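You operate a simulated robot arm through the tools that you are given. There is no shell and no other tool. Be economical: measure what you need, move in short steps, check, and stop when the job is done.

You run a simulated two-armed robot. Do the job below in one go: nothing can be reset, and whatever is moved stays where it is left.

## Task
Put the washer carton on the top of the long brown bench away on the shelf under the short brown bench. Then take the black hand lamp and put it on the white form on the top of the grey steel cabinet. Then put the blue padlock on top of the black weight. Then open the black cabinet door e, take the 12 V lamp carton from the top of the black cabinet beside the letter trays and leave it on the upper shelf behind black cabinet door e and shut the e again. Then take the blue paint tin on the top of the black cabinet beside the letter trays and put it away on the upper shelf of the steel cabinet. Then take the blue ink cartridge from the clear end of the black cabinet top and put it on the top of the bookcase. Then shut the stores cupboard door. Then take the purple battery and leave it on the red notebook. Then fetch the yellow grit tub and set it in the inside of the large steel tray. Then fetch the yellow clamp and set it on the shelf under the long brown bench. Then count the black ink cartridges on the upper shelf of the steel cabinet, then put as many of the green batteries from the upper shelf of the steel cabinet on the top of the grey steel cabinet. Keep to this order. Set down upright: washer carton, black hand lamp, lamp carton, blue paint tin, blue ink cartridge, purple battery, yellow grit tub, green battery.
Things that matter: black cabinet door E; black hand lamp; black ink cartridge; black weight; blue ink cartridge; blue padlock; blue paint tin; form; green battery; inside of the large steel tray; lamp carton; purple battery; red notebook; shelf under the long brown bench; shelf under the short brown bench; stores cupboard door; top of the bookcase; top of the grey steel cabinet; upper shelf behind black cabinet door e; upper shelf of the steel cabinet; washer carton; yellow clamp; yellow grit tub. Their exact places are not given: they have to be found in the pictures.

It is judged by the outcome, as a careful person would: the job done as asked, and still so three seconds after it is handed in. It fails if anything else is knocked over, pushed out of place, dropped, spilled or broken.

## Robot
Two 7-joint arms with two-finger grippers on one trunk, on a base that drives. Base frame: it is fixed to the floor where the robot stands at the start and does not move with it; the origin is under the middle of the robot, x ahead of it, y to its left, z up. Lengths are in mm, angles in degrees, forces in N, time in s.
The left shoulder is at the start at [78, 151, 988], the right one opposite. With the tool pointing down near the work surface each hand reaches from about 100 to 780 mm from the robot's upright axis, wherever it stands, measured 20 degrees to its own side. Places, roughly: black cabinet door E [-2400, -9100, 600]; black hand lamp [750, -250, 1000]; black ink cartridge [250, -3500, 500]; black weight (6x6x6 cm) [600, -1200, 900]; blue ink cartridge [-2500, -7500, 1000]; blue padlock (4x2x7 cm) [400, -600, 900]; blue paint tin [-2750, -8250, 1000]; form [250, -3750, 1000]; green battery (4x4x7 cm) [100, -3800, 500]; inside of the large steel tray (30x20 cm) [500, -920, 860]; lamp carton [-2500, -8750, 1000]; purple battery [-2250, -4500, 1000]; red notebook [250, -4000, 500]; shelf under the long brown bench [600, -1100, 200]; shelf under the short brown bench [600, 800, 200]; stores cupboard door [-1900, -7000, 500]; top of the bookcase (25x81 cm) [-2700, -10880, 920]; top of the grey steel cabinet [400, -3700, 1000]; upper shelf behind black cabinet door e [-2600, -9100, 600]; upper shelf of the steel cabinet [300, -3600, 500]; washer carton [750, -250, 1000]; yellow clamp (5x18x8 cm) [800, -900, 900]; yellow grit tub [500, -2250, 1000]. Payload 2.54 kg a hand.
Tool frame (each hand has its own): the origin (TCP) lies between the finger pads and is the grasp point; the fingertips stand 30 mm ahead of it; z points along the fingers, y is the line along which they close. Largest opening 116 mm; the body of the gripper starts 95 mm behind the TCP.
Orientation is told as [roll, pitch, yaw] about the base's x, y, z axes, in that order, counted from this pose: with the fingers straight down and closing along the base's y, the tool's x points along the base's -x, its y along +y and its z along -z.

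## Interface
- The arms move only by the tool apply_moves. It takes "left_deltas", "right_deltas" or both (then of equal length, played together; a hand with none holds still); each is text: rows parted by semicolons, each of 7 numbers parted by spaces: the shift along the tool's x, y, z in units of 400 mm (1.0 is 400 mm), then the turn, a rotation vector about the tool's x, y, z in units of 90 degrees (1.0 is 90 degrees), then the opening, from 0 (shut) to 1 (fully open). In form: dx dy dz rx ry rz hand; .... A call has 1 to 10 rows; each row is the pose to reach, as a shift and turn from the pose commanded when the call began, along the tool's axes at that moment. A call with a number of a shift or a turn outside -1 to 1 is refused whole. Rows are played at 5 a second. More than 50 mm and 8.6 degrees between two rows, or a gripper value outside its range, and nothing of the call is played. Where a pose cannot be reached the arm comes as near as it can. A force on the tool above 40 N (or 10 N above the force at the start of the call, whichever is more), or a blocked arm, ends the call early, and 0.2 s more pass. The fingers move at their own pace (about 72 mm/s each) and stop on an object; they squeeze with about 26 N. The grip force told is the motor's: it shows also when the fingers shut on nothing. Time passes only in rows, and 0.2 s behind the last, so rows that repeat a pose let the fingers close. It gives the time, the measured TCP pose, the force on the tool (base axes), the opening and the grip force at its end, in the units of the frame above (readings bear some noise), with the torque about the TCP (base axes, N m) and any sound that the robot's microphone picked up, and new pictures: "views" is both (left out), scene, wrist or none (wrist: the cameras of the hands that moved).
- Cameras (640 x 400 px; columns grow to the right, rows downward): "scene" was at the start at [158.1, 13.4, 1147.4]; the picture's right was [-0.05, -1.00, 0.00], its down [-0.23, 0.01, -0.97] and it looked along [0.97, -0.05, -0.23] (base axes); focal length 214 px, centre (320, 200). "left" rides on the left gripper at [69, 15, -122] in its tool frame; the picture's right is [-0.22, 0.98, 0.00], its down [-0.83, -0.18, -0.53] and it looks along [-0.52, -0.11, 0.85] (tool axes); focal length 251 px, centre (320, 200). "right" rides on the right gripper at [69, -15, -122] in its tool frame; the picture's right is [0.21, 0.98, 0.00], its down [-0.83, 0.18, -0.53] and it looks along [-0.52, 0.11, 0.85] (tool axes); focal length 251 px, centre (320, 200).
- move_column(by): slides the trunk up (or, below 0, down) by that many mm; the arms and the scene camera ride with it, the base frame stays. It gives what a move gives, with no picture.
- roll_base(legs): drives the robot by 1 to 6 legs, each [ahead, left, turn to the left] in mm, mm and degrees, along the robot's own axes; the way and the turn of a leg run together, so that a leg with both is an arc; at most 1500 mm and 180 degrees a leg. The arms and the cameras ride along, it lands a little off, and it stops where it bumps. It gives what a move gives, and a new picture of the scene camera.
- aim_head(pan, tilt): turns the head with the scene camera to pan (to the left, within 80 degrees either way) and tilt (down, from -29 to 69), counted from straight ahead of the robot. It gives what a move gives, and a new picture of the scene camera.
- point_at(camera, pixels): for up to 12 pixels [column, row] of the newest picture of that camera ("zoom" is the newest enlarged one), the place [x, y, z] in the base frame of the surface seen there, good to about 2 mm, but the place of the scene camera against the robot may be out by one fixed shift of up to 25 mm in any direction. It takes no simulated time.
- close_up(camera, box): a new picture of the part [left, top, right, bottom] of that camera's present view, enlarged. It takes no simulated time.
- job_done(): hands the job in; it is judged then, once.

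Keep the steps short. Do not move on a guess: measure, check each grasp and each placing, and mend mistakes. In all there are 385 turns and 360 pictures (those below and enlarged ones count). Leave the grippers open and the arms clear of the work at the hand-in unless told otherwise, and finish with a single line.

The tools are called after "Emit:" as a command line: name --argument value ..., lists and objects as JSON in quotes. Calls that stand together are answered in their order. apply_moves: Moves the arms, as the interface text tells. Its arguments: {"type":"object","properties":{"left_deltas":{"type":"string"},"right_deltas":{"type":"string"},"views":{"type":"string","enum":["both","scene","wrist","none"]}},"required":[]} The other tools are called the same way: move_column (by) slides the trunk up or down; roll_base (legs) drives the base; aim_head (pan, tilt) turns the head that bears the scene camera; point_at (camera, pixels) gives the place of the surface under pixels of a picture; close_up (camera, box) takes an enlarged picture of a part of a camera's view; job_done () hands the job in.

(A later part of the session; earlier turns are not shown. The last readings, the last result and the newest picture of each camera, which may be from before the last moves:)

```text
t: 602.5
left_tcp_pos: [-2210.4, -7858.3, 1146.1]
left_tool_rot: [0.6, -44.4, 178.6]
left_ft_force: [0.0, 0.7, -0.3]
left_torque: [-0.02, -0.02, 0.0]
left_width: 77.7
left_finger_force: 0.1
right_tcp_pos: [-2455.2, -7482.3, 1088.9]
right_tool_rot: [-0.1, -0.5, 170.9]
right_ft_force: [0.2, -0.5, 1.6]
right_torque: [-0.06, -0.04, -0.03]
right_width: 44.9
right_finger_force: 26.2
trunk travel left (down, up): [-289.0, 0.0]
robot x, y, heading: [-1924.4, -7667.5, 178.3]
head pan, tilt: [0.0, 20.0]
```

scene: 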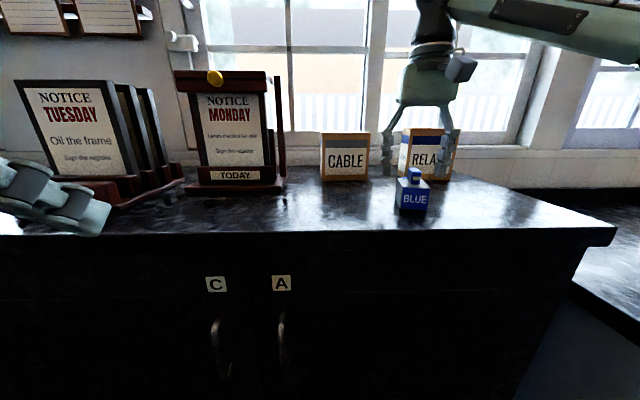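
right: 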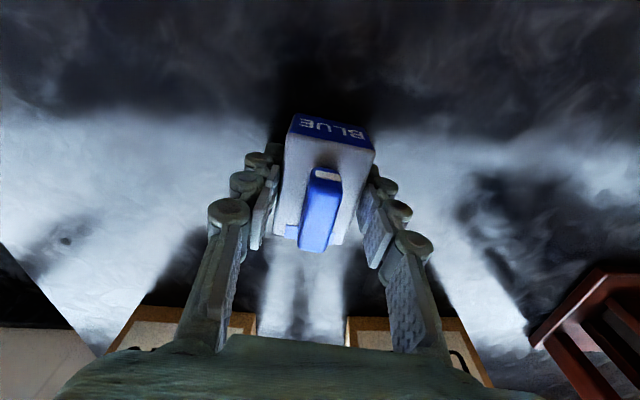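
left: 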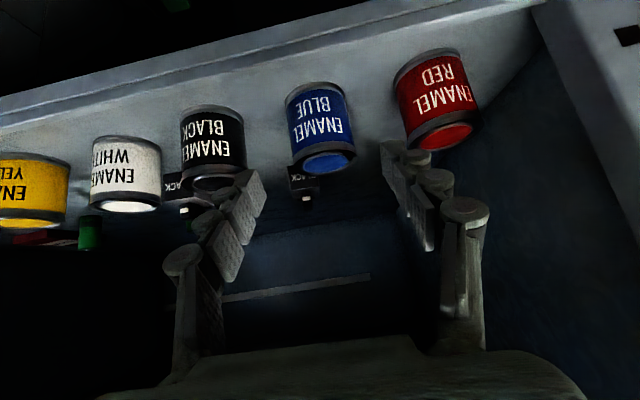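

Emit:
apply_moves --right_deltas "0 0 -0.05 0 0 0 0; 0.03 0 -0.1 0 0 0 0; 0.1 0 -0.14 0 0 0 0; 0.2 0 -0.14 0 0 0 0; 0.3 0 -0.14 0 0 0 0; 0.375 0 -0.14 0 0 0 0" --views "none"

Emit:
roll_base --legs '[[-700, 0, 0], [0, 0, 90], [1500, 0, 0], [500, 0, 0]]'

Emit:
aim_head --pan -40 --tilt 15

```text
t: 603.9
left_tcp_pos: [-2210.5, -7859.5, 1147.8]
left_tool_rot: [0.5, -44.6, 178.6]
left_ft_force: [-0.2, 0.3, -0.8]
left_torque: [0.01, -0.01, -0.02]
left_width: 77.6
left_finger_force: 0.0
right_tcp_pos: [-2306.2, -7503.5, 1141.3]
right_tool_rot: [0.0, -0.5, 171.0]
right_ft_force: [0.7, 0.4, -0.6]
right_torque: [-0.03, 0.0, -0.01]
right_width: 44.9
right_finger_force: 25.9
trunk travel left (down, up): [-289.0, 0.0]
robot x, y, heading: [-1924.3, -7667.6, 178.2]
head pan, tilt: [0.0, 20.0]
```

```text
t: 621.5
left_tcp_pos: [-1050.1, -10001.6, 1146.3]
left_tool_rot: [0.6, -44.4, -90.2]
left_ft_force: [0.6, -0.4, 1.0]
left_torque: [0.02, -0.05, 0.0]
left_width: 77.7
left_finger_force: 0.0
right_tcp_pos: [-1402.8, -10104.1, 1140.8]
right_tool_rot: [-0.1, -0.4, -97.8]
right_ft_force: [-0.2, 0.3, -0.6]
right_torque: [0.02, -0.05, 0.03]
right_width: 45.0
right_finger_force: 25.8
trunk travel left (down, up): [-289.0, 0.0]
robot x, y, heading: [-1250.8, -9720.9, -90.5]
head pan, tilt: [0.0, 20.0]
```

scene: 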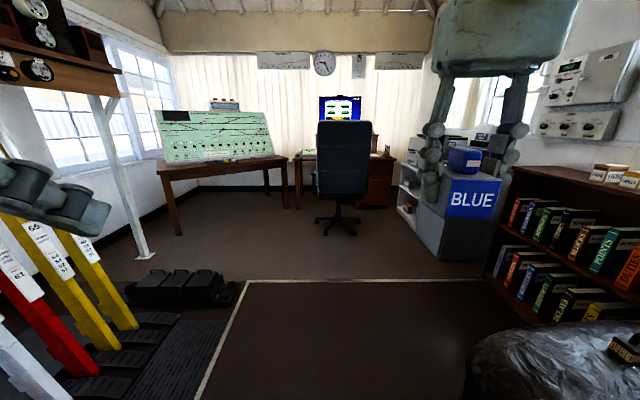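

```text
t: 622.5
left_tcp_pos: [-1050.4, -10001.4, 1146.3]
left_tool_rot: [0.5, -44.5, -90.2]
left_ft_force: [0.5, -0.4, -0.7]
left_torque: [0.01, 0.01, 0.02]
left_width: 77.7
left_finger_force: 0.0
right_tcp_pos: [-1402.9, -10102.7, 1140.9]
right_tool_rot: [-0.2, -0.3, -97.9]
right_ft_force: [0.1, 0.6, -0.6]
right_torque: [-0.05, 0.01, 0.0]
right_width: 44.9
right_finger_force: 26.0
trunk travel left (down, up): [-289.0, 0.0]
robot x, y, heading: [-1251.5, -9717.8, -90.4]
head pan, tilt: [-40.0, 15.0]
```

scene: 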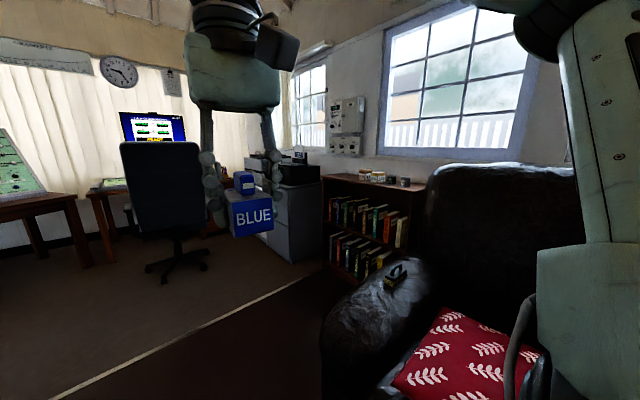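

Emit:
close_up --camera "scene" --box '[300, 140, 440, 240]'

Emit:
point_at --camera "scene" --pixels '[[345, 178], [330, 176], [422, 187], [375, 176], [330, 210], [405, 230], [320, 185], [335, 270], [385, 185], [345, 300]]'

```text
4.00 times, centred on (370, 190) of scene
```

zoom: 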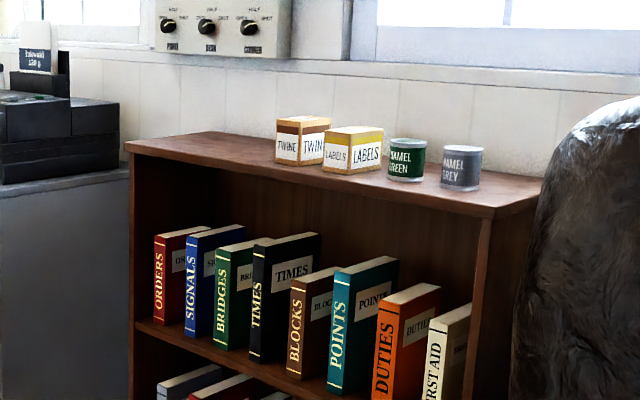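

```text
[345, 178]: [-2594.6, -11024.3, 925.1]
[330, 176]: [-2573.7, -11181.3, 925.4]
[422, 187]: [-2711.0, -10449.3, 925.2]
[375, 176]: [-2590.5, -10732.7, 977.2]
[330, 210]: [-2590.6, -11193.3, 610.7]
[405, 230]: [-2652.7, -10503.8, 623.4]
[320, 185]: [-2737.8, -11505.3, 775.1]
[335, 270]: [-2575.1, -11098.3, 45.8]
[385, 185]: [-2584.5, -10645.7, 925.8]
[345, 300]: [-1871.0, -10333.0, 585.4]
```

Emit:
point_at --camera "scene" --pixels '[[175, 265], [150, 268], [205, 262], [160, 170], [290, 220], [315, 230], [290, 250], [100, 240], [285, 165]]'

```text
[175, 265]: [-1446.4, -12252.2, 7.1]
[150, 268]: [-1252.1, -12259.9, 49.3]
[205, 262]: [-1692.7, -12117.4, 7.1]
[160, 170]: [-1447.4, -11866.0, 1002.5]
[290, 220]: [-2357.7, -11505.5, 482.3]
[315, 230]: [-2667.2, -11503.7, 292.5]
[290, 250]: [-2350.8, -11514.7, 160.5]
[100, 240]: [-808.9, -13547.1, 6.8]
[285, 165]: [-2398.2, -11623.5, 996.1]
```

Emit:
roll_base --legs '[[1490, 0, 0], [0, 0, -89.5], [830, 0, 0]]'

Emit:
aim_head --pan -10 --tilt 35

```text
t: 638.0
left_tcp_pos: [-2364.3, -11356.8, 1146.9]
left_tool_rot: [0.7, -44.6, 176.9]
left_ft_force: [0.5, -0.1, -0.8]
left_torque: [-0.01, -0.01, 0.01]
left_width: 77.7
left_finger_force: 0.1
right_tcp_pos: [-2448.2, -10998.7, 1141.2]
right_tool_rot: [-0.1, -0.4, 169.3]
right_ft_force: [-0.2, 0.5, -1.2]
right_torque: [0.01, -0.01, -0.01]
right_width: 44.8
right_finger_force: 26.1
trunk travel left (down, up): [-289.0, 0.0]
robot x, y, heading: [-2069.5, -11170.1, 176.6]
head pan, tilt: [-40.0, 15.0]
```

scene: 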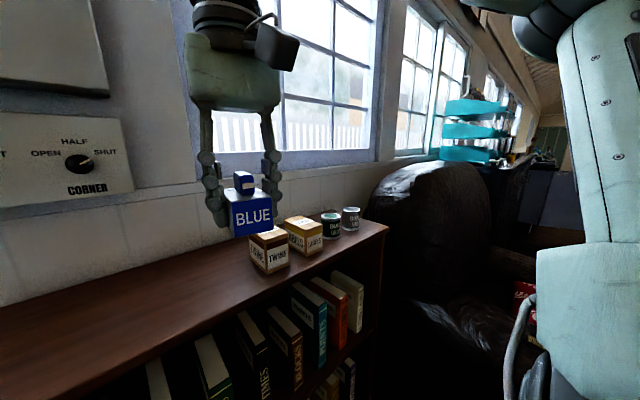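

```text
t: 638.9
left_tcp_pos: [-2363.0, -11356.7, 1146.5]
left_tool_rot: [0.6, -44.5, 176.9]
left_ft_force: [-0.1, 0.5, 0.7]
left_torque: [0.01, 0.0, -0.02]
left_width: 77.7
left_finger_force: 0.1
right_tcp_pos: [-2447.8, -10998.4, 1140.8]
right_tool_rot: [-0.1, -0.4, 169.3]
right_ft_force: [0.8, 0.2, -0.2]
right_torque: [0.01, -0.04, 0.0]
right_width: 44.9
right_finger_force: 26.2
trunk travel left (down, up): [-289.0, 0.0]
robot x, y, heading: [-2070.3, -11169.7, 176.6]
head pan, tilt: [-10.0, 35.0]
```

scene: 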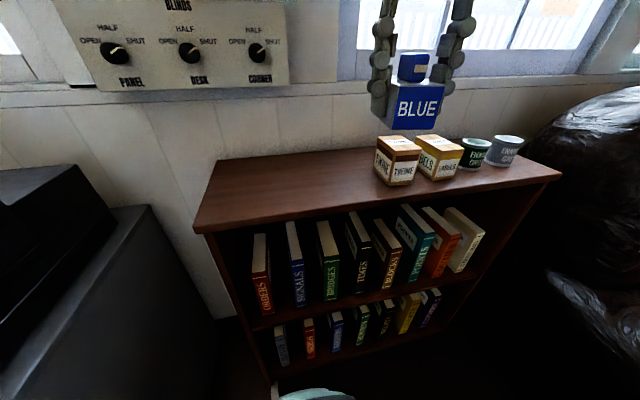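

Emit:
point_at --camera "scene" --pixels '[[300, 180], [280, 195], [220, 190], [240, 162], [376, 168], [196, 230], [340, 170]]'

```text
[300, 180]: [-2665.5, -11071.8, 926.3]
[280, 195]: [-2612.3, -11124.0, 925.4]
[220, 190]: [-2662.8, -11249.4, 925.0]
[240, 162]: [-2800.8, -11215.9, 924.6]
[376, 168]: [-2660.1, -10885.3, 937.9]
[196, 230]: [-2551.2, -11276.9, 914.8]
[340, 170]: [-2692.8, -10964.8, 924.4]
```

Emit:
apply_moves --right_deltas "-0.05 0.07 0.03 0 0 0 0; -0.12 0.14 0.07 0 0 0 0; -0.2 0.21 0.12 0 0 0 0; -0.28 0.28 0.18 0 0 0 0; -0.36 0.33 0.25 0 0 0 0; -0.43 0.347 0.32 0 0 0 0; -0.487 0.347 0.39 0 0 0 0" --views "wrist"

```text
t: 640.5
left_tcp_pos: [-2364.3, -11356.3, 1146.1]
left_tool_rot: [0.6, -44.5, 176.9]
left_ft_force: [0.7, -0.6, -0.3]
left_torque: [0.05, 0.01, -0.03]
left_width: 77.9
left_finger_force: 0.1
right_tcp_pos: [-2608.2, -11027.1, 1004.1]
right_tool_rot: [0.0, -0.5, 169.4]
right_ft_force: [0.3, -0.1, -0.6]
right_torque: [-0.01, 0.03, 0.0]
right_width: 44.9
right_finger_force: 26.0
right hand out of reach, approached as far as the arm can: row 3, 4, 5, 6, 7
trunk travel left (down, up): [-289.0, 0.0]
robot x, y, heading: [-2073.3, -11170.8, 176.8]
head pan, tilt: [-10.0, 35.0]
```

right: 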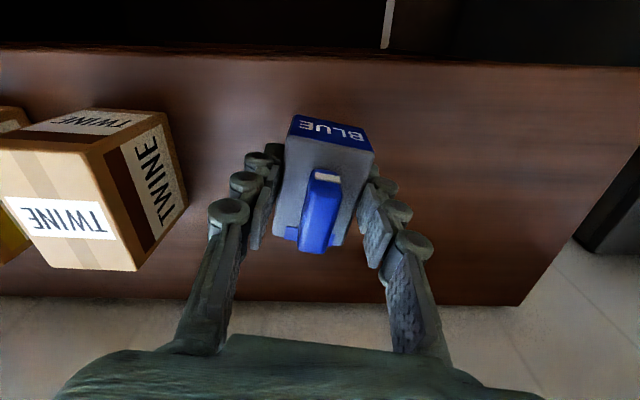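

Emit:
roll_base --legs '[[60, 40, 0]]'

Emit:
apply_moves --right_deltas "0 0 0.05 0 0 0 0; 0 0 0.09 0 0 0 0; 0 0 0.108 0 0 0 0; 0 0 0.116 0 0 0 0" --views "wrist"

```text
t: 641.6
left_tcp_pos: [-2424.3, -11393.9, 1145.7]
left_tool_rot: [0.5, -44.5, 177.0]
left_ft_force: [0.4, -0.2, -0.9]
left_torque: [0.04, -0.04, -0.02]
left_width: 77.8
left_finger_force: 0.0
right_tcp_pos: [-2668.6, -11064.4, 1004.5]
right_tool_rot: [-0.1, -0.4, 169.4]
right_ft_force: [-0.8, 0.3, -0.7]
right_torque: [0.04, -0.01, -0.04]
right_width: 44.6
right_finger_force: 26.2
trunk travel left (down, up): [-289.0, 0.0]
robot x, y, heading: [-2129.1, -11210.4, 176.7]
head pan, tilt: [-10.0, 35.0]
```

scene: 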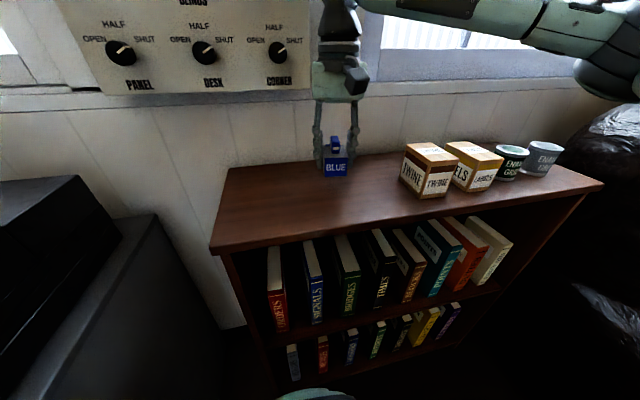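

```text
t: 642.6
left_tcp_pos: [-2423.7, -11392.2, 1146.3]
left_tool_rot: [0.6, -44.6, 176.9]
left_ft_force: [0.4, 0.6, -0.2]
left_torque: [0.01, -0.01, -0.01]
left_width: 77.7
left_finger_force: 0.2
right_tcp_pos: [-2668.6, -11063.8, 958.3]
right_tool_rot: [0.1, -0.7, 169.4]
right_ft_force: [-1.5, 1.0, 5.1]
right_torque: [-0.08, -0.05, -0.01]
right_width: 44.8
right_finger_force: 26.1
trunk travel left (down, up): [-289.0, 0.0]
robot x, y, heading: [-2132.5, -11206.7, 177.0]
head pan, tilt: [-10.0, 35.0]
```

right: 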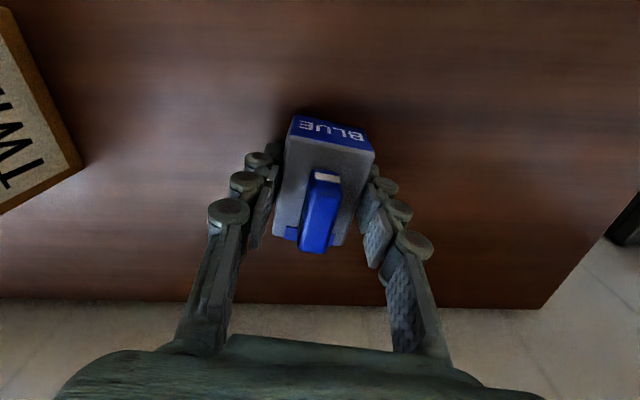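

Contact on the bookcase top. Release and rise.

Emit:
apply_moves --right_deltas "0 0 0.001 0 0 0 0.5; 0 0 0.001 0 0 0 0.62; 0 0 0.001 0 0 0 0.62; 0 0 -0.1 0 0 0 0.62; 0 0 -0.2 0 0 0 0.62; 0.08 0 -0.28 0 0 0 0.62; 0.18 0 -0.34 0 0 0 0.62" --views "wrist"

Emit:
roll_base --legs '[[-850, 0, 2.5], [0, 0, -90]]'

```text
t: 644.2
left_tcp_pos: [-2422.4, -11392.4, 1146.2]
left_tool_rot: [0.5, -44.5, 177.0]
left_ft_force: [0.6, 0.7, 1.1]
left_torque: [-0.01, 0.04, 0.0]
left_width: 77.7
left_finger_force: 0.0
right_tcp_pos: [-2591.5, -11078.8, 1094.0]
right_tool_rot: [-0.1, -0.5, 169.5]
right_ft_force: [-0.8, -0.3, 0.7]
right_torque: [0.05, 0.03, 0.01]
right_width: 72.4
right_finger_force: 0.0
right hand out of reach, approached as far as the arm can: row 5, 6
trunk travel left (down, up): [-289.0, 0.0]
robot x, y, heading: [-2130.4, -11204.4, 176.9]
head pan, tilt: [-10.0, 35.0]
```

right: 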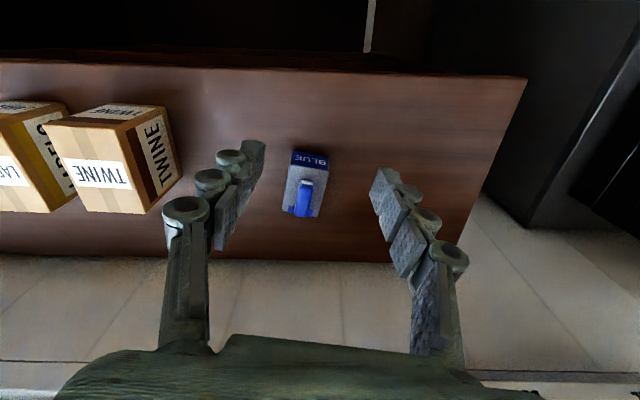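

```text
t: 652.5
left_tcp_pos: [-1501.1, -10949.8, 1146.4]
left_tool_rot: [0.6, -44.6, 89.1]
left_ft_force: [0.4, -0.3, -0.7]
left_torque: [0.01, 0.02, 0.01]
left_width: 77.8
left_finger_force: 0.0
right_tcp_pos: [-1196.6, -10768.9, 1092.6]
right_tool_rot: [-0.2, -0.5, 81.5]
right_ft_force: [-0.9, 0.0, -0.5]
right_torque: [-0.01, 0.0, 0.02]
right_width: 71.9
right_finger_force: 0.1
trunk travel left (down, up): [-289.0, 0.0]
robot x, y, heading: [-1305.8, -11234.6, 88.9]
head pan, tilt: [-10.0, 35.0]
```

scene: 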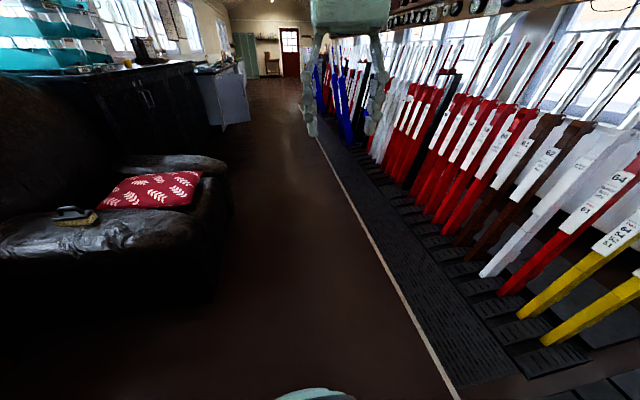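

Cartridge stands on the bookcase. Next, the stores door: drive up beside it, face −x.

Emit:
apply_moves --right_deltas "0 0 0 0 0 0 0.3; 0 0 0 0 0 0 0; 0 0 0 0 0 0 0; 0 0 0 0 0 0 0" --views "none"

Emit:
roll_base --legs '[[1500, 0, 0], [1500, 0, 0], [960, 0, 0], [0, 0, 91]]'

```text
t: 653.5
left_tcp_pos: [-1503.0, -10948.9, 1147.6]
left_tool_rot: [0.6, -44.7, 89.1]
left_ft_force: [0.2, -0.9, -0.4]
left_torque: [-0.02, -0.01, 0.0]
left_width: 77.8
left_finger_force: 0.0
right_tcp_pos: [-1195.9, -10767.9, 1092.5]
right_tool_rot: [0.0, -0.4, 81.6]
right_ft_force: [-0.3, 0.5, -0.5]
right_torque: [-0.01, -0.03, -0.02]
right_width: 0.1
right_finger_force: 26.6
trunk travel left (down, up): [-289.0, 0.0]
robot x, y, heading: [-1306.2, -11235.6, 88.8]
head pan, tilt: [-10.0, 35.0]
```

```text
t: 676.5
left_tcp_pos: [-1569.7, -7518.4, 1146.7]
left_tool_rot: [0.6, -44.6, -177.7]
left_ft_force: [-1.0, 0.6, 0.7]
left_torque: [0.0, -0.01, -0.01]
left_width: 77.6
left_finger_force: 0.1
right_tcp_pos: [-1768.7, -7221.8, 1091.8]
right_tool_rot: [-0.1, -0.4, 174.7]
right_ft_force: [-0.3, 0.2, -0.6]
right_torque: [-0.01, 0.01, -0.01]
right_width: 0.0
right_finger_force: 26.2
trunk travel left (down, up): [-289.0, 0.0]
robot x, y, heading: [-1298.0, -7307.7, -177.9]
head pan, tilt: [-10.0, 35.0]
```

scene: 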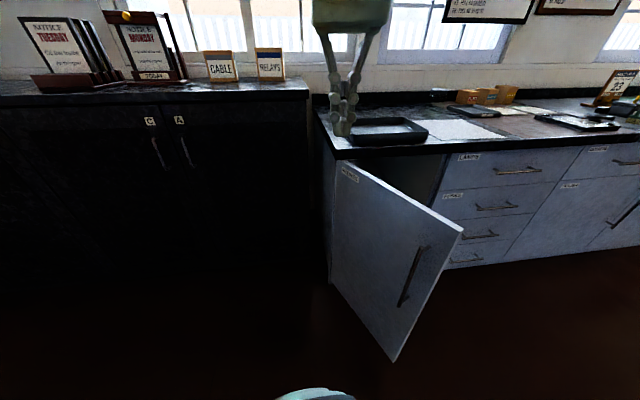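

Emit:
move_column --by -289

Emit:
roll_base --legs '[[34, -160, -2], [67, -150, 0], [99, -88, 0], [92, -41, 0]]'

```text
t: 679.4
left_tcp_pos: [-1570.9, -7518.7, 857.2]
left_tool_rot: [0.6, -44.6, -177.8]
left_ft_force: [0.3, -0.2, 0.5]
left_torque: [0.01, 0.02, 0.0]
left_width: 77.9
left_finger_force: 0.1
right_tcp_pos: [-1768.7, -7221.8, 803.2]
right_tool_rot: [-0.2, -0.4, 174.8]
right_ft_force: [0.8, -0.1, 0.1]
right_torque: [-0.01, -0.01, 0.03]
right_width: 0.0
right_finger_force: 25.6
trunk travel left (down, up): [0.0, 289.0]
robot x, y, heading: [-1296.7, -7305.5, -177.9]
head pan, tilt: [-10.0, 35.0]
```

```text
t: 685.2
left_tcp_pos: [-1866.7, -7064.2, 857.2]
left_tool_rot: [0.6, -44.6, 179.5]
left_ft_force: [0.5, -0.4, -0.2]
left_torque: [0.0, 0.01, -0.02]
left_width: 77.6
left_finger_force: 0.0
right_tcp_pos: [-2047.3, -6758.9, 804.0]
right_tool_rot: [-0.2, -0.3, 172.0]
right_ft_force: [1.1, -0.5, -1.1]
right_torque: [0.0, 0.01, 0.0]
right_width: 0.0
right_finger_force: 26.5
trunk travel left (down, up): [0.0, 289.0]
robot x, y, heading: [-1580.4, -6867.3, 179.4]
head pan, tilt: [-10.0, 35.0]
```

scene: 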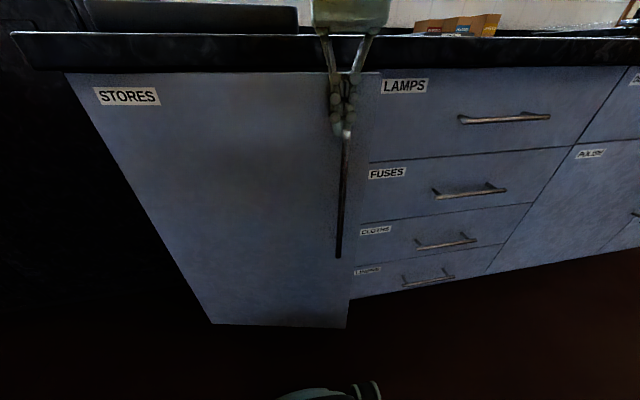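

Emit:
roll_base --legs '[[110, 20, 0]]'

Emit:
close_up --camera "scene" --box '[60, 40, 460, 320]'

```text
t: 686.1
left_tcp_pos: [-1915.8, -7073.3, 856.1]
left_tool_rot: [0.6, -44.6, 179.3]
left_ft_force: [0.1, 0.8, 0.2]
left_torque: [0.01, -0.02, -0.02]
left_width: 77.7
left_finger_force: 0.0
right_tcp_pos: [-2094.4, -6765.0, 802.6]
right_tool_rot: [-0.6, 0.2, 172.4]
right_ft_force: [3.4, 1.2, 1.0]
right_torque: [-0.19, 0.37, 0.05]
right_width: 0.0
right_finger_force: 26.0
trunk travel left (down, up): [0.0, 289.0]
robot x, y, heading: [-1631.7, -6874.5, 179.2]
head pan, tilt: [-10.0, 35.0]
stopped in leg 1: the force on the tool passed its limit at 123 N (the readings are from after the stop); the commanded pose is now the measured one
```

scene: 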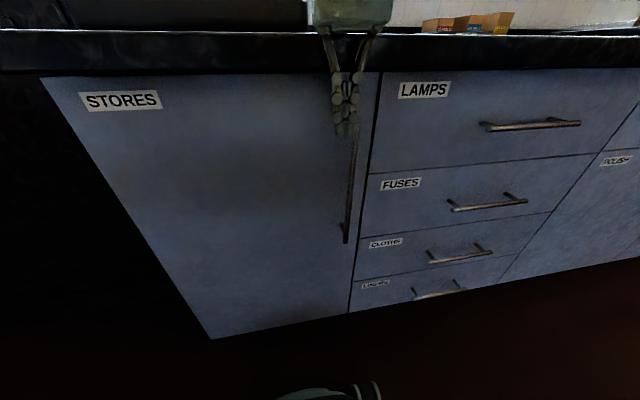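

```text
1.43 times, centred on (260, 180) of scene
```

zoom: 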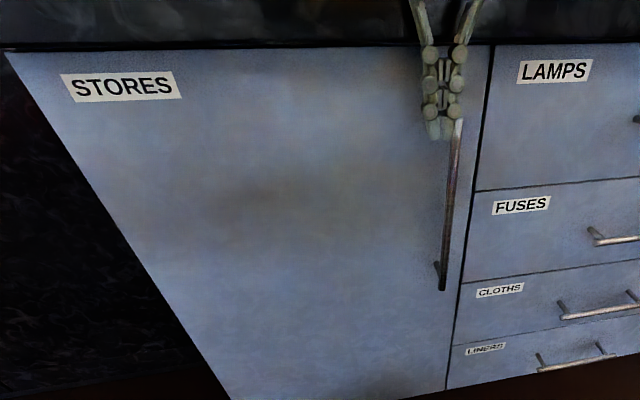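

Emit:
point_at --camera "zoom" --pixels '[[470, 100], [510, 110], [440, 330], [470, 330], [150, 200], [300, 250], [480, 200], [463, 250]]'

Emit:
roll_base --legs '[[-300, 0, 0]]'

```text
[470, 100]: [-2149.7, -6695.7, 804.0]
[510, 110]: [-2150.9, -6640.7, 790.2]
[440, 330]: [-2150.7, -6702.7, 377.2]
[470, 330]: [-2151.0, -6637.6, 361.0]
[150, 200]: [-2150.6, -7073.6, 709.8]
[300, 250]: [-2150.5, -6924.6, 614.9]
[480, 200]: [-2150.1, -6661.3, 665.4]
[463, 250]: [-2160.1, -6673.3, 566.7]
```

```text
t: 688.2
left_tcp_pos: [-1618.3, -7077.2, 856.2]
left_tool_rot: [0.6, -44.5, 179.5]
left_ft_force: [0.2, -0.7, 0.0]
left_torque: [-0.04, 0.02, 0.01]
left_width: 77.8
left_finger_force: 0.1
right_tcp_pos: [-1796.0, -6770.0, 804.1]
right_tool_rot: [-0.6, 0.4, 172.3]
right_ft_force: [0.2, 0.3, 0.9]
right_torque: [0.01, 0.0, 0.03]
right_width: 0.0
right_finger_force: 25.9
trunk travel left (down, up): [0.0, 289.0]
robot x, y, heading: [-1332.3, -6882.3, 179.3]
head pan, tilt: [-10.0, 35.0]
```

scene: 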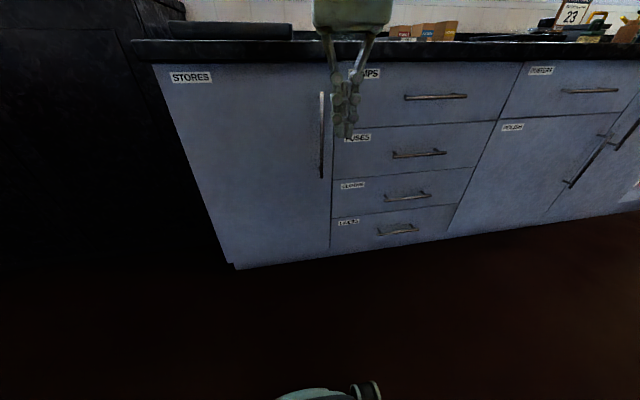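

Stores door is shut. Next the purple battery on the counter near y −4500.

Emit:
move_column --by 289

Emit:
roll_base --legs '[[0, -1500, 0], [0, -700, 0]]'

Emit:
aim_head --pan -5 --tilt 20

Emit:
close_up --camera "scene" --box '[180, 90, 520, 260]'

```text
t: 691.1
left_tcp_pos: [-1618.0, -7077.1, 1146.2]
left_tool_rot: [0.6, -44.5, 179.6]
left_ft_force: [0.4, -0.2, -0.1]
left_torque: [-0.02, 0.02, -0.01]
left_width: 78.0
left_finger_force: 0.0
right_tcp_pos: [-1794.5, -6771.0, 1092.8]
right_tool_rot: [-0.6, 0.4, 172.5]
right_ft_force: [0.1, 0.7, 0.6]
right_torque: [0.0, 0.01, 0.0]
right_width: 0.0
right_finger_force: 26.3
trunk travel left (down, up): [-289.0, 0.0]
robot x, y, heading: [-1335.6, -6880.4, 179.3]
head pan, tilt: [-10.0, 35.0]
```

```text
t: 712.2
left_tcp_pos: [-1545.9, -4889.1, 1146.3]
left_tool_rot: [0.6, -44.5, 177.5]
left_ft_force: [0.4, 0.6, 0.8]
left_torque: [-0.03, -0.01, 0.01]
left_width: 77.7
left_finger_force: 0.0
right_tcp_pos: [-1709.8, -4575.0, 1091.9]
right_tool_rot: [-0.5, 0.4, 170.5]
right_ft_force: [-0.3, -0.9, -0.2]
right_torque: [0.0, -0.01, 0.0]
right_width: 0.0
right_finger_force: 25.9
trunk travel left (down, up): [-289.0, 0.0]
robot x, y, heading: [-1256.3, -4702.8, 177.3]
head pan, tilt: [-10.0, 35.0]
```

scene: 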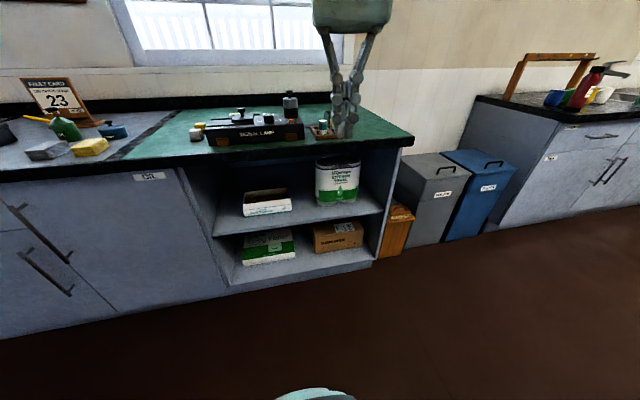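

```text
t: 713.0
left_tcp_pos: [-1544.4, -4890.4, 1145.5]
left_tool_rot: [0.6, -44.5, 177.5]
left_ft_force: [-1.0, -0.7, -0.1]
left_torque: [0.0, -0.01, 0.01]
left_width: 77.7
left_finger_force: 0.0
right_tcp_pos: [-1711.1, -4575.9, 1092.8]
right_tool_rot: [-0.5, 0.3, 170.6]
right_ft_force: [0.3, 0.7, 0.6]
right_torque: [0.01, -0.01, -0.02]
right_width: 0.1
right_finger_force: 26.0
trunk travel left (down, up): [-289.0, 0.0]
robot x, y, heading: [-1255.4, -4702.6, 177.4]
head pan, tilt: [-5.0, 20.0]
```

scene: 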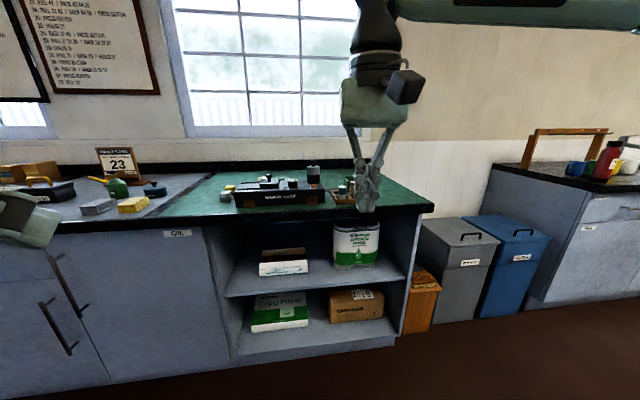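

```text
1.88 times, centred on (350, 175) of scene
```

zoom: 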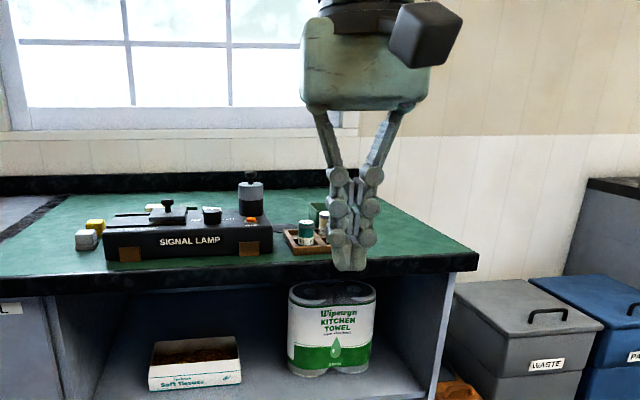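

Emit:
roll_base --legs '[[300, 0, 2.5]]'

Emit:
apply_moves --right_deltas "0 0 -0.02 0 0 0 0.6; 0 0 -0.02 0 0 0 0.6" --views "wrist"

```text
t: 715.1
left_tcp_pos: [-1843.8, -4892.8, 1146.2]
left_tool_rot: [0.5, -44.5, 179.6]
left_ft_force: [-0.3, 0.5, -1.2]
left_torque: [0.0, -0.01, 0.02]
left_width: 77.7
left_finger_force: 0.0
right_tcp_pos: [-2021.9, -4584.5, 1092.8]
right_tool_rot: [-0.6, 0.4, 172.8]
right_ft_force: [0.6, 0.0, 0.0]
right_torque: [0.01, -0.02, 0.0]
right_width: 0.0
right_finger_force: 26.0
trunk travel left (down, up): [-289.0, 0.0]
robot x, y, heading: [-1562.1, -4693.1, 179.5]
head pan, tilt: [-5.0, 20.0]
```

scene: 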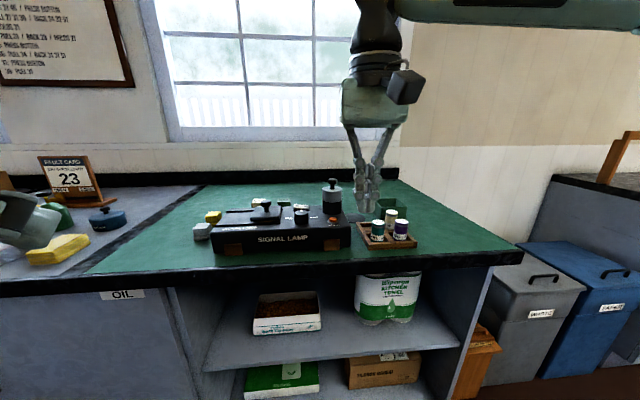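

```text
t: 715.7
left_tcp_pos: [-1843.1, -4892.6, 1145.6]
left_tool_rot: [0.6, -44.5, 179.7]
left_ft_force: [0.4, 0.2, -0.5]
left_torque: [0.01, 0.0, -0.03]
left_width: 77.9
left_finger_force: 0.1
right_tcp_pos: [-2020.6, -4584.1, 1099.6]
right_tool_rot: [-0.7, 0.3, 172.7]
right_ft_force: [0.2, -0.8, -0.4]
right_torque: [-0.01, 0.0, -0.04]
right_width: 69.9
right_finger_force: 0.1
trunk travel left (down, up): [-289.0, 0.0]
robot x, y, heading: [-1559.6, -4694.1, 179.4]
head pan, tilt: [-5.0, 20.0]
```

right: 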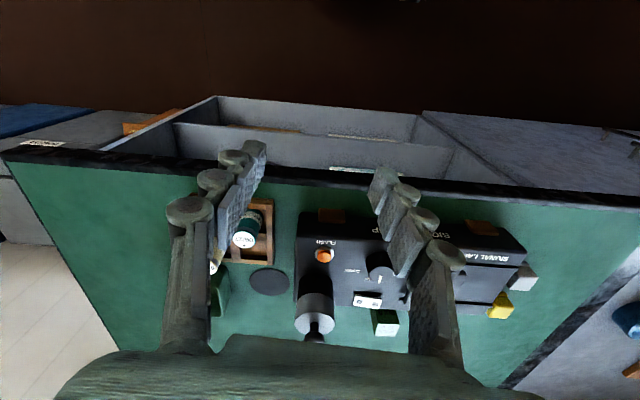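

Emit:
close_up --camera "scene" --box '[340, 180, 440, 260]'

Emit:
point_at --camera "zoom" --pixels '[[388, 200], [388, 235], [388, 265], [350, 230], [240, 240], [310, 170], [330, 300], [480, 280], [170, 300]]'

```text
5.00 times, centred on (390, 220) of scene
```

zoom: 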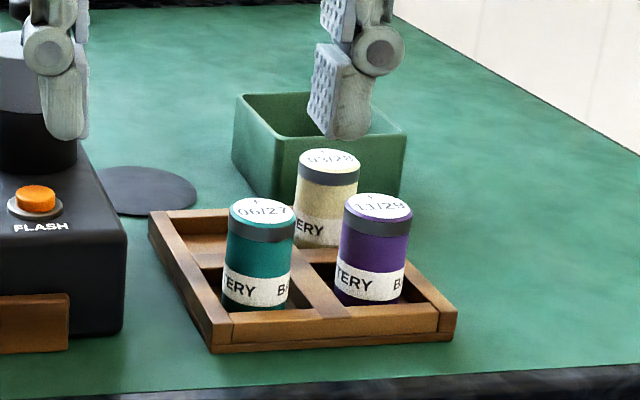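

```text
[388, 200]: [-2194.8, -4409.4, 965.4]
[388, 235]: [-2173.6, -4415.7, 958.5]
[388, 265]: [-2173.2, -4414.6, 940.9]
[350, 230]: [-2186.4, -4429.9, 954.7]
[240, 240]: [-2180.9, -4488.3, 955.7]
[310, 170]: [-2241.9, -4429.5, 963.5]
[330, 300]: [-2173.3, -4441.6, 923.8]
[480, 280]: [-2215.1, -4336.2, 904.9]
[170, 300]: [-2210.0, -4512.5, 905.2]
```

Emit:
roll_base --legs '[[0, -466, 0], [140, 0, 0]]'

Emit:
apply_moves --left_deltas "-0.006 0 0.09 0 0 0 0.67; -0.012 0 0.18 0 0 0 0.6; -0.02 0 0.27 0 0 0 0.6; -0.025 0 0.35 0 0 0 0.6; -0.03 0 0.38 0 0 0 0.6" --views "wrist"

```text
t: 721.7
left_tcp_pos: [-1982.2, -4411.3, 1145.3]
left_tool_rot: [0.5, -44.5, 178.7]
left_ft_force: [-0.2, 0.6, -0.3]
left_torque: [0.01, -0.02, -0.02]
left_width: 77.7
left_finger_force: 0.0
right_tcp_pos: [-2155.9, -4100.5, 1099.6]
right_tool_rot: [-0.7, 0.5, 171.7]
right_ft_force: [-0.1, -0.2, -0.8]
right_torque: [0.03, -0.03, 0.0]
right_width: 69.7
right_finger_force: 0.1
trunk travel left (down, up): [-289.0, 0.0]
robot x, y, heading: [-1691.7, -4218.7, 178.7]
head pan, tilt: [-5.0, 20.0]
```

scene: 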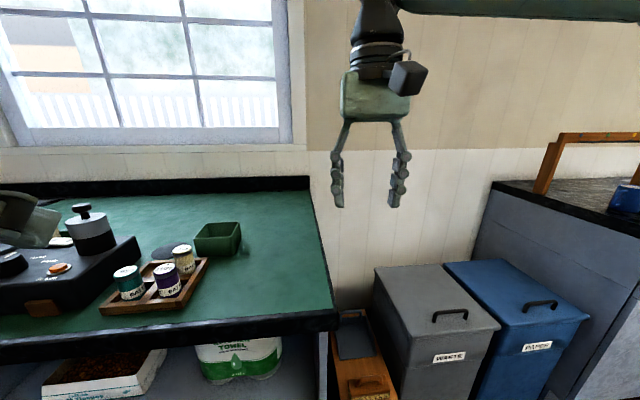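

```text
t: 722.9
left_tcp_pos: [-2114.5, -4409.7, 1070.2]
left_tool_rot: [0.6, -44.4, 178.8]
left_ft_force: [-0.1, 0.5, -0.6]
left_torque: [-0.01, 0.02, -0.02]
left_width: 69.3
left_finger_force: 0.1
left hand out of reach, approached as far as the arm can: row 1, 2, 3, 4, 5
right_tcp_pos: [-2154.7, -4100.4, 1101.4]
right_tool_rot: [-0.6, 0.3, 171.8]
right_ft_force: [-0.1, -0.2, 0.4]
right_torque: [-0.06, 0.01, 0.01]
right_width: 69.7
right_finger_force: 0.1
trunk travel left (down, up): [-289.0, 0.0]
robot x, y, heading: [-1698.1, -4221.2, 178.2]
head pan, tilt: [-5.0, 20.0]
```

left: 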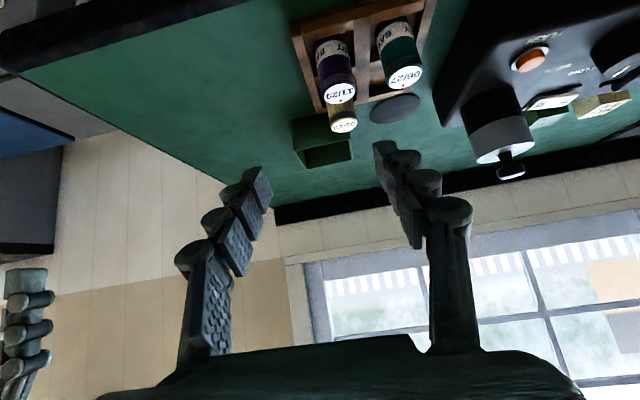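

Emit:
point_at --camera "left" --pixels '[[340, 92], [330, 65], [318, 70], [350, 60], [335, 80], [345, 122], [403, 75], [312, 110], [300, 50]]'

```text
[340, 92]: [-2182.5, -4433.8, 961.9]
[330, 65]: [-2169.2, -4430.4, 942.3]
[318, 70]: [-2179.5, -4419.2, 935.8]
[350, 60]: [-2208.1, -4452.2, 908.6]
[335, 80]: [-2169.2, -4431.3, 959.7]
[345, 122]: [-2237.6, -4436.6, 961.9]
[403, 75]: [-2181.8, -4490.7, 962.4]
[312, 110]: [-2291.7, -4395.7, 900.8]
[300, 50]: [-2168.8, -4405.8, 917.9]
```

Emit:
move_column --by -60

Emit:
apply_moves --left_deltas "-0.012 0.03 0.014 0 0 0 0.55; -0.025 0.058 0.029 0 0 0 0.55; -0.025 0.058 0.029 0 0 0 0.55" --views "wrist"

```text
t: 723.9
left_tcp_pos: [-2113.5, -4409.0, 1010.9]
left_tool_rot: [0.6, -44.5, 178.8]
left_ft_force: [0.4, -0.4, 0.5]
left_torque: [0.0, 0.0, 0.02]
left_width: 69.7
left_finger_force: 0.0
right_tcp_pos: [-2155.2, -4100.6, 1040.8]
right_tool_rot: [-0.6, 0.2, 171.7]
right_ft_force: [-0.2, 0.9, 0.9]
right_torque: [0.0, 0.01, -0.01]
right_width: 69.8
right_finger_force: 0.1
trunk travel left (down, up): [-229.0, 60.0]
robot x, y, heading: [-1692.8, -4218.6, 178.4]
head pan, tilt: [-5.0, 20.0]
```

```text
t: 724.7
left_tcp_pos: [-2129.5, -4434.7, 1010.1]
left_tool_rot: [0.7, -44.5, 178.7]
left_ft_force: [0.4, 1.0, -0.2]
left_torque: [-0.02, -0.03, 0.0]
left_width: 63.9
left_finger_force: 0.2
right_tcp_pos: [-2154.5, -4100.0, 1040.6]
right_tool_rot: [-0.5, 0.2, 171.6]
right_ft_force: [-0.2, 0.3, 0.0]
right_torque: [-0.02, 0.01, -0.02]
right_width: 69.9
right_finger_force: 0.1
trunk travel left (down, up): [-229.0, 60.0]
robot x, y, heading: [-1695.4, -4214.8, 178.4]
head pan, tilt: [-5.0, 20.0]
```

left: 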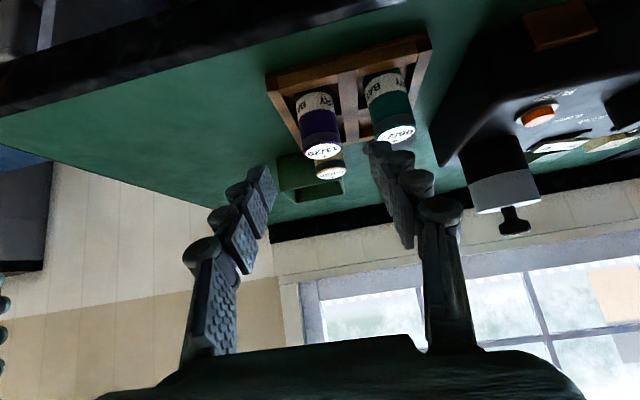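

Emit:
apply_moves --left_deltas "0 0 0 0 0 0 0.41; 0 0 0 0 0 0 0.41; 0 0 0.07 0 0 0 0.41; 0 0 0.14 0 0 0 0.41; 0 0 0.2 0 0 0 0.41; 0 0 0.2 0 0 0 0; 0 0 0.2 0 0 0 0; 0 0 0.2 0 0 0 0" --views "wrist"

```text
t: 726.5
left_tcp_pos: [-2185.4, -4430.3, 952.8]
left_tool_rot: [0.5, -44.4, 178.7]
left_ft_force: [0.4, 1.1, -0.2]
left_torque: [-0.02, -0.01, -0.01]
left_width: 30.1
left_finger_force: 25.8
right_tcp_pos: [-2154.4, -4099.9, 1040.0]
right_tool_rot: [-0.6, 0.4, 171.8]
right_ft_force: [0.0, 0.4, 0.4]
right_torque: [0.01, -0.01, -0.01]
right_width: 69.7
right_finger_force: 0.1
trunk travel left (down, up): [-229.0, 60.0]
robot x, y, heading: [-1694.9, -4217.3, 178.6]
head pan, tilt: [-5.0, 20.0]
```

left: 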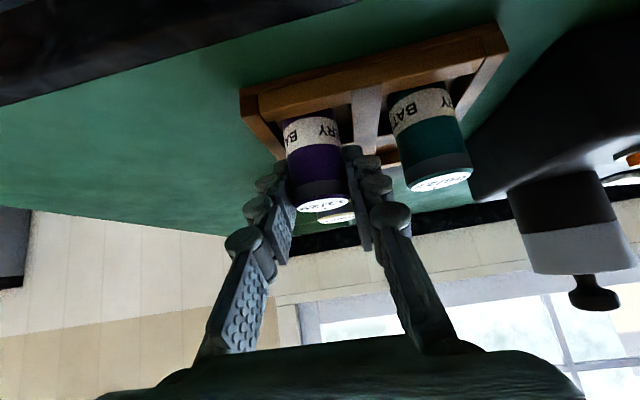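

Battery gripped. Lift it, fold the right arm back, and turn toward the steel cabinet.

Emit:
apply_moves --left_deltas "-0.04 0 -0.041 0 0 0 0; -0.08 0 -0.082 0 0 0 0; -0.14 0 -0.143 0 0 0 0; -0.21 0 -0.214 0 0 0 0; -0.21 0 -0.214 0 0 0 0; -0.21 0 -0.214 0 0 0 0" --right_deltas "0.09 -0.03 0 0 0 0 0.6; 0.18 -0.07 0 0 0 0 0.6; 0.27 -0.12 0 0 0 0 0.6; 0.36 -0.17 0 0 0 0 0.6; 0.45 -0.22 0 0 0 0 0.6; 0.525 -0.28 0 0 0 0 0.6" --views "none"

Emit:
roll_base --legs '[[-320, 0, 0], [0, 0, -178.5], [450, 0, 0]]'

Emit:
aim_head --pan 0 --tilt 35

```text
t: 727.9
left_tcp_pos: [-2185.2, -4434.7, 1073.0]
left_tool_rot: [0.6, -44.5, 178.8]
left_ft_force: [-0.6, 0.3, -1.5]
left_torque: [0.02, 0.01, 0.01]
left_width: 30.2
left_finger_force: 26.0
right_tcp_pos: [-1931.3, -4019.4, 1040.8]
right_tool_rot: [-0.6, 0.4, 171.8]
right_ft_force: [-0.5, -0.5, -0.4]
right_torque: [-0.01, 0.04, -0.01]
right_width: 69.8
right_finger_force: 0.2
trunk travel left (down, up): [-229.0, 60.0]
robot x, y, heading: [-1695.7, -4217.8, 178.4]
head pan, tilt: [-5.0, 20.0]
```

```text
t: 740.1
left_tcp_pos: [-423.5, -4083.7, 1073.0]
left_tool_rot: [0.7, -44.4, -5.1]
left_ft_force: [0.6, 0.0, -1.2]
left_torque: [-0.04, 0.01, 0.03]
left_width: 30.2
left_finger_force: 25.9
right_tcp_pos: [-702.6, -4479.7, 1041.7]
right_tool_rot: [-0.6, 0.3, -12.2]
right_ft_force: [-1.1, 0.4, -0.7]
right_torque: [0.05, 0.02, 0.01]
right_width: 69.6
right_finger_force: 0.1
trunk travel left (down, up): [-229.0, 60.0]
robot x, y, heading: [-925.0, -4264.2, -5.1]
head pan, tilt: [-5.0, 20.0]
```

scene: 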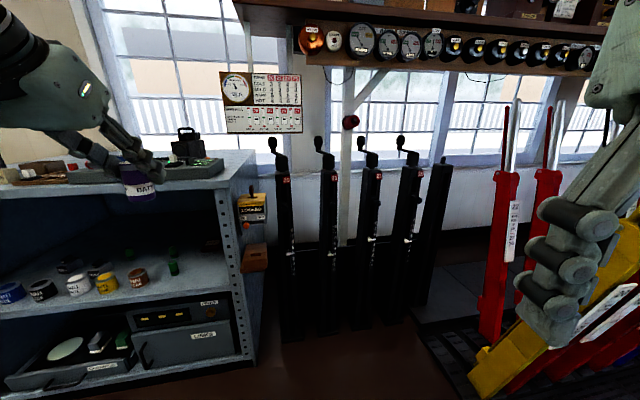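

```text
t: 740.8
left_tcp_pos: [-422.8, -4083.6, 1072.2]
left_tool_rot: [0.6, -44.5, -5.0]
left_ft_force: [-0.2, 0.4, -1.4]
left_torque: [0.02, 0.0, 0.04]
left_width: 30.2
left_finger_force: 26.1
right_tcp_pos: [-704.6, -4478.8, 1041.3]
right_tool_rot: [-0.6, 0.4, -12.3]
right_ft_force: [0.3, -0.6, -0.1]
right_torque: [-0.02, 0.0, -0.01]
right_width: 69.4
right_finger_force: 0.1
trunk travel left (down, up): [-229.0, 60.0]
robot x, y, heading: [-927.5, -4265.1, -5.1]
head pan, tilt: [0.0, 35.0]
```

scene: 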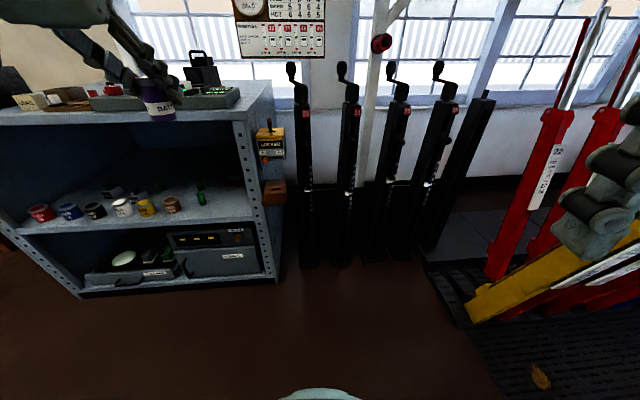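

Emit:
point_at --camera "scene" --pixels '[[303, 160], [303, 265], [348, 160], [290, 75], [268, 140], [275, 190], [275, 270], [490, 310], [240, 130]]'

```text
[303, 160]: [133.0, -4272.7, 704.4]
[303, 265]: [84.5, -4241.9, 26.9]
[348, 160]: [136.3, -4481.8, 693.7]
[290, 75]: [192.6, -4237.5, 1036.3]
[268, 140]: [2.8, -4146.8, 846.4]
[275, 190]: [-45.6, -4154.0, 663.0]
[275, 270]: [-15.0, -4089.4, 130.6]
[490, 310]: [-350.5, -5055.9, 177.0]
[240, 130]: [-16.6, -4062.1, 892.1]
```

Emit:
apply_moves --right_deltas "0.06 -0.07 0 0 0 0 0.6; 0.12 -0.14 0 0 0 0 0.6; 0.18 -0.21 0 0 0 0 0.6; 0.2 -0.29 0 0 0 0 0.6" --views "none"

Emit:
roll_base --legs '[[0, 290, 5], [320, 0, 0]]'

Emit:
move_column --by -200

```text
t: 741.8
left_tcp_pos: [-424.0, -4082.7, 1074.1]
left_tool_rot: [0.6, -44.5, -5.1]
left_ft_force: [-1.0, 0.7, -1.0]
left_torque: [0.02, 0.0, -0.04]
left_width: 29.9
left_finger_force: 25.3
right_tcp_pos: [-807.9, -4575.3, 1042.8]
right_tool_rot: [-0.7, 0.3, -12.1]
right_ft_force: [0.1, 0.3, 0.0]
right_torque: [0.01, -0.04, -0.01]
right_width: 69.5
right_finger_force: 0.0
trunk travel left (down, up): [-229.0, 60.0]
robot x, y, heading: [-930.3, -4269.0, -5.3]
head pan, tilt: [0.0, 35.0]
```

```text
t: 747.0
left_tcp_pos: [-103.1, -3752.7, 1073.5]
left_tool_rot: [0.6, -44.4, -0.1]
left_ft_force: [0.4, -0.2, -1.5]
left_torque: [-0.01, 0.02, 0.02]
left_width: 29.9
left_finger_force: 26.0
right_tcp_pos: [-441.6, -4276.9, 1042.5]
right_tool_rot: [-0.6, 0.4, -7.3]
right_ft_force: [0.4, 0.0, -0.2]
right_torque: [0.01, 0.0, 0.02]
right_width: 69.7
right_finger_force: 0.0
trunk travel left (down, up): [-229.0, 60.0]
robot x, y, heading: [-589.1, -3978.9, -0.2]
head pan, tilt: [0.0, 35.0]
```

scene: 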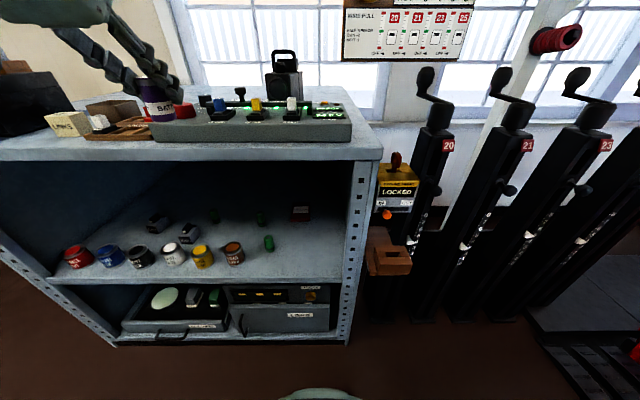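

```text
t: 749.1
left_tcp_pos: [-103.3, -3752.8, 874.6]
left_tool_rot: [0.6, -44.4, -0.1]
left_ft_force: [1.1, 0.0, -1.2]
left_torque: [-0.02, 0.02, 0.0]
left_width: 30.1
left_finger_force: 26.3
right_tcp_pos: [-441.6, -4276.1, 842.6]
right_tool_rot: [-0.6, 0.2, -7.2]
right_ft_force: [-0.2, -0.5, 0.1]
right_torque: [-0.04, 0.0, 0.0]
right_width: 69.4
right_finger_force: 0.1
trunk travel left (down, up): [-29.0, 260.0]
robot x, y, heading: [-593.7, -3978.1, -0.3]
head pan, tilt: [0.0, 35.0]
```

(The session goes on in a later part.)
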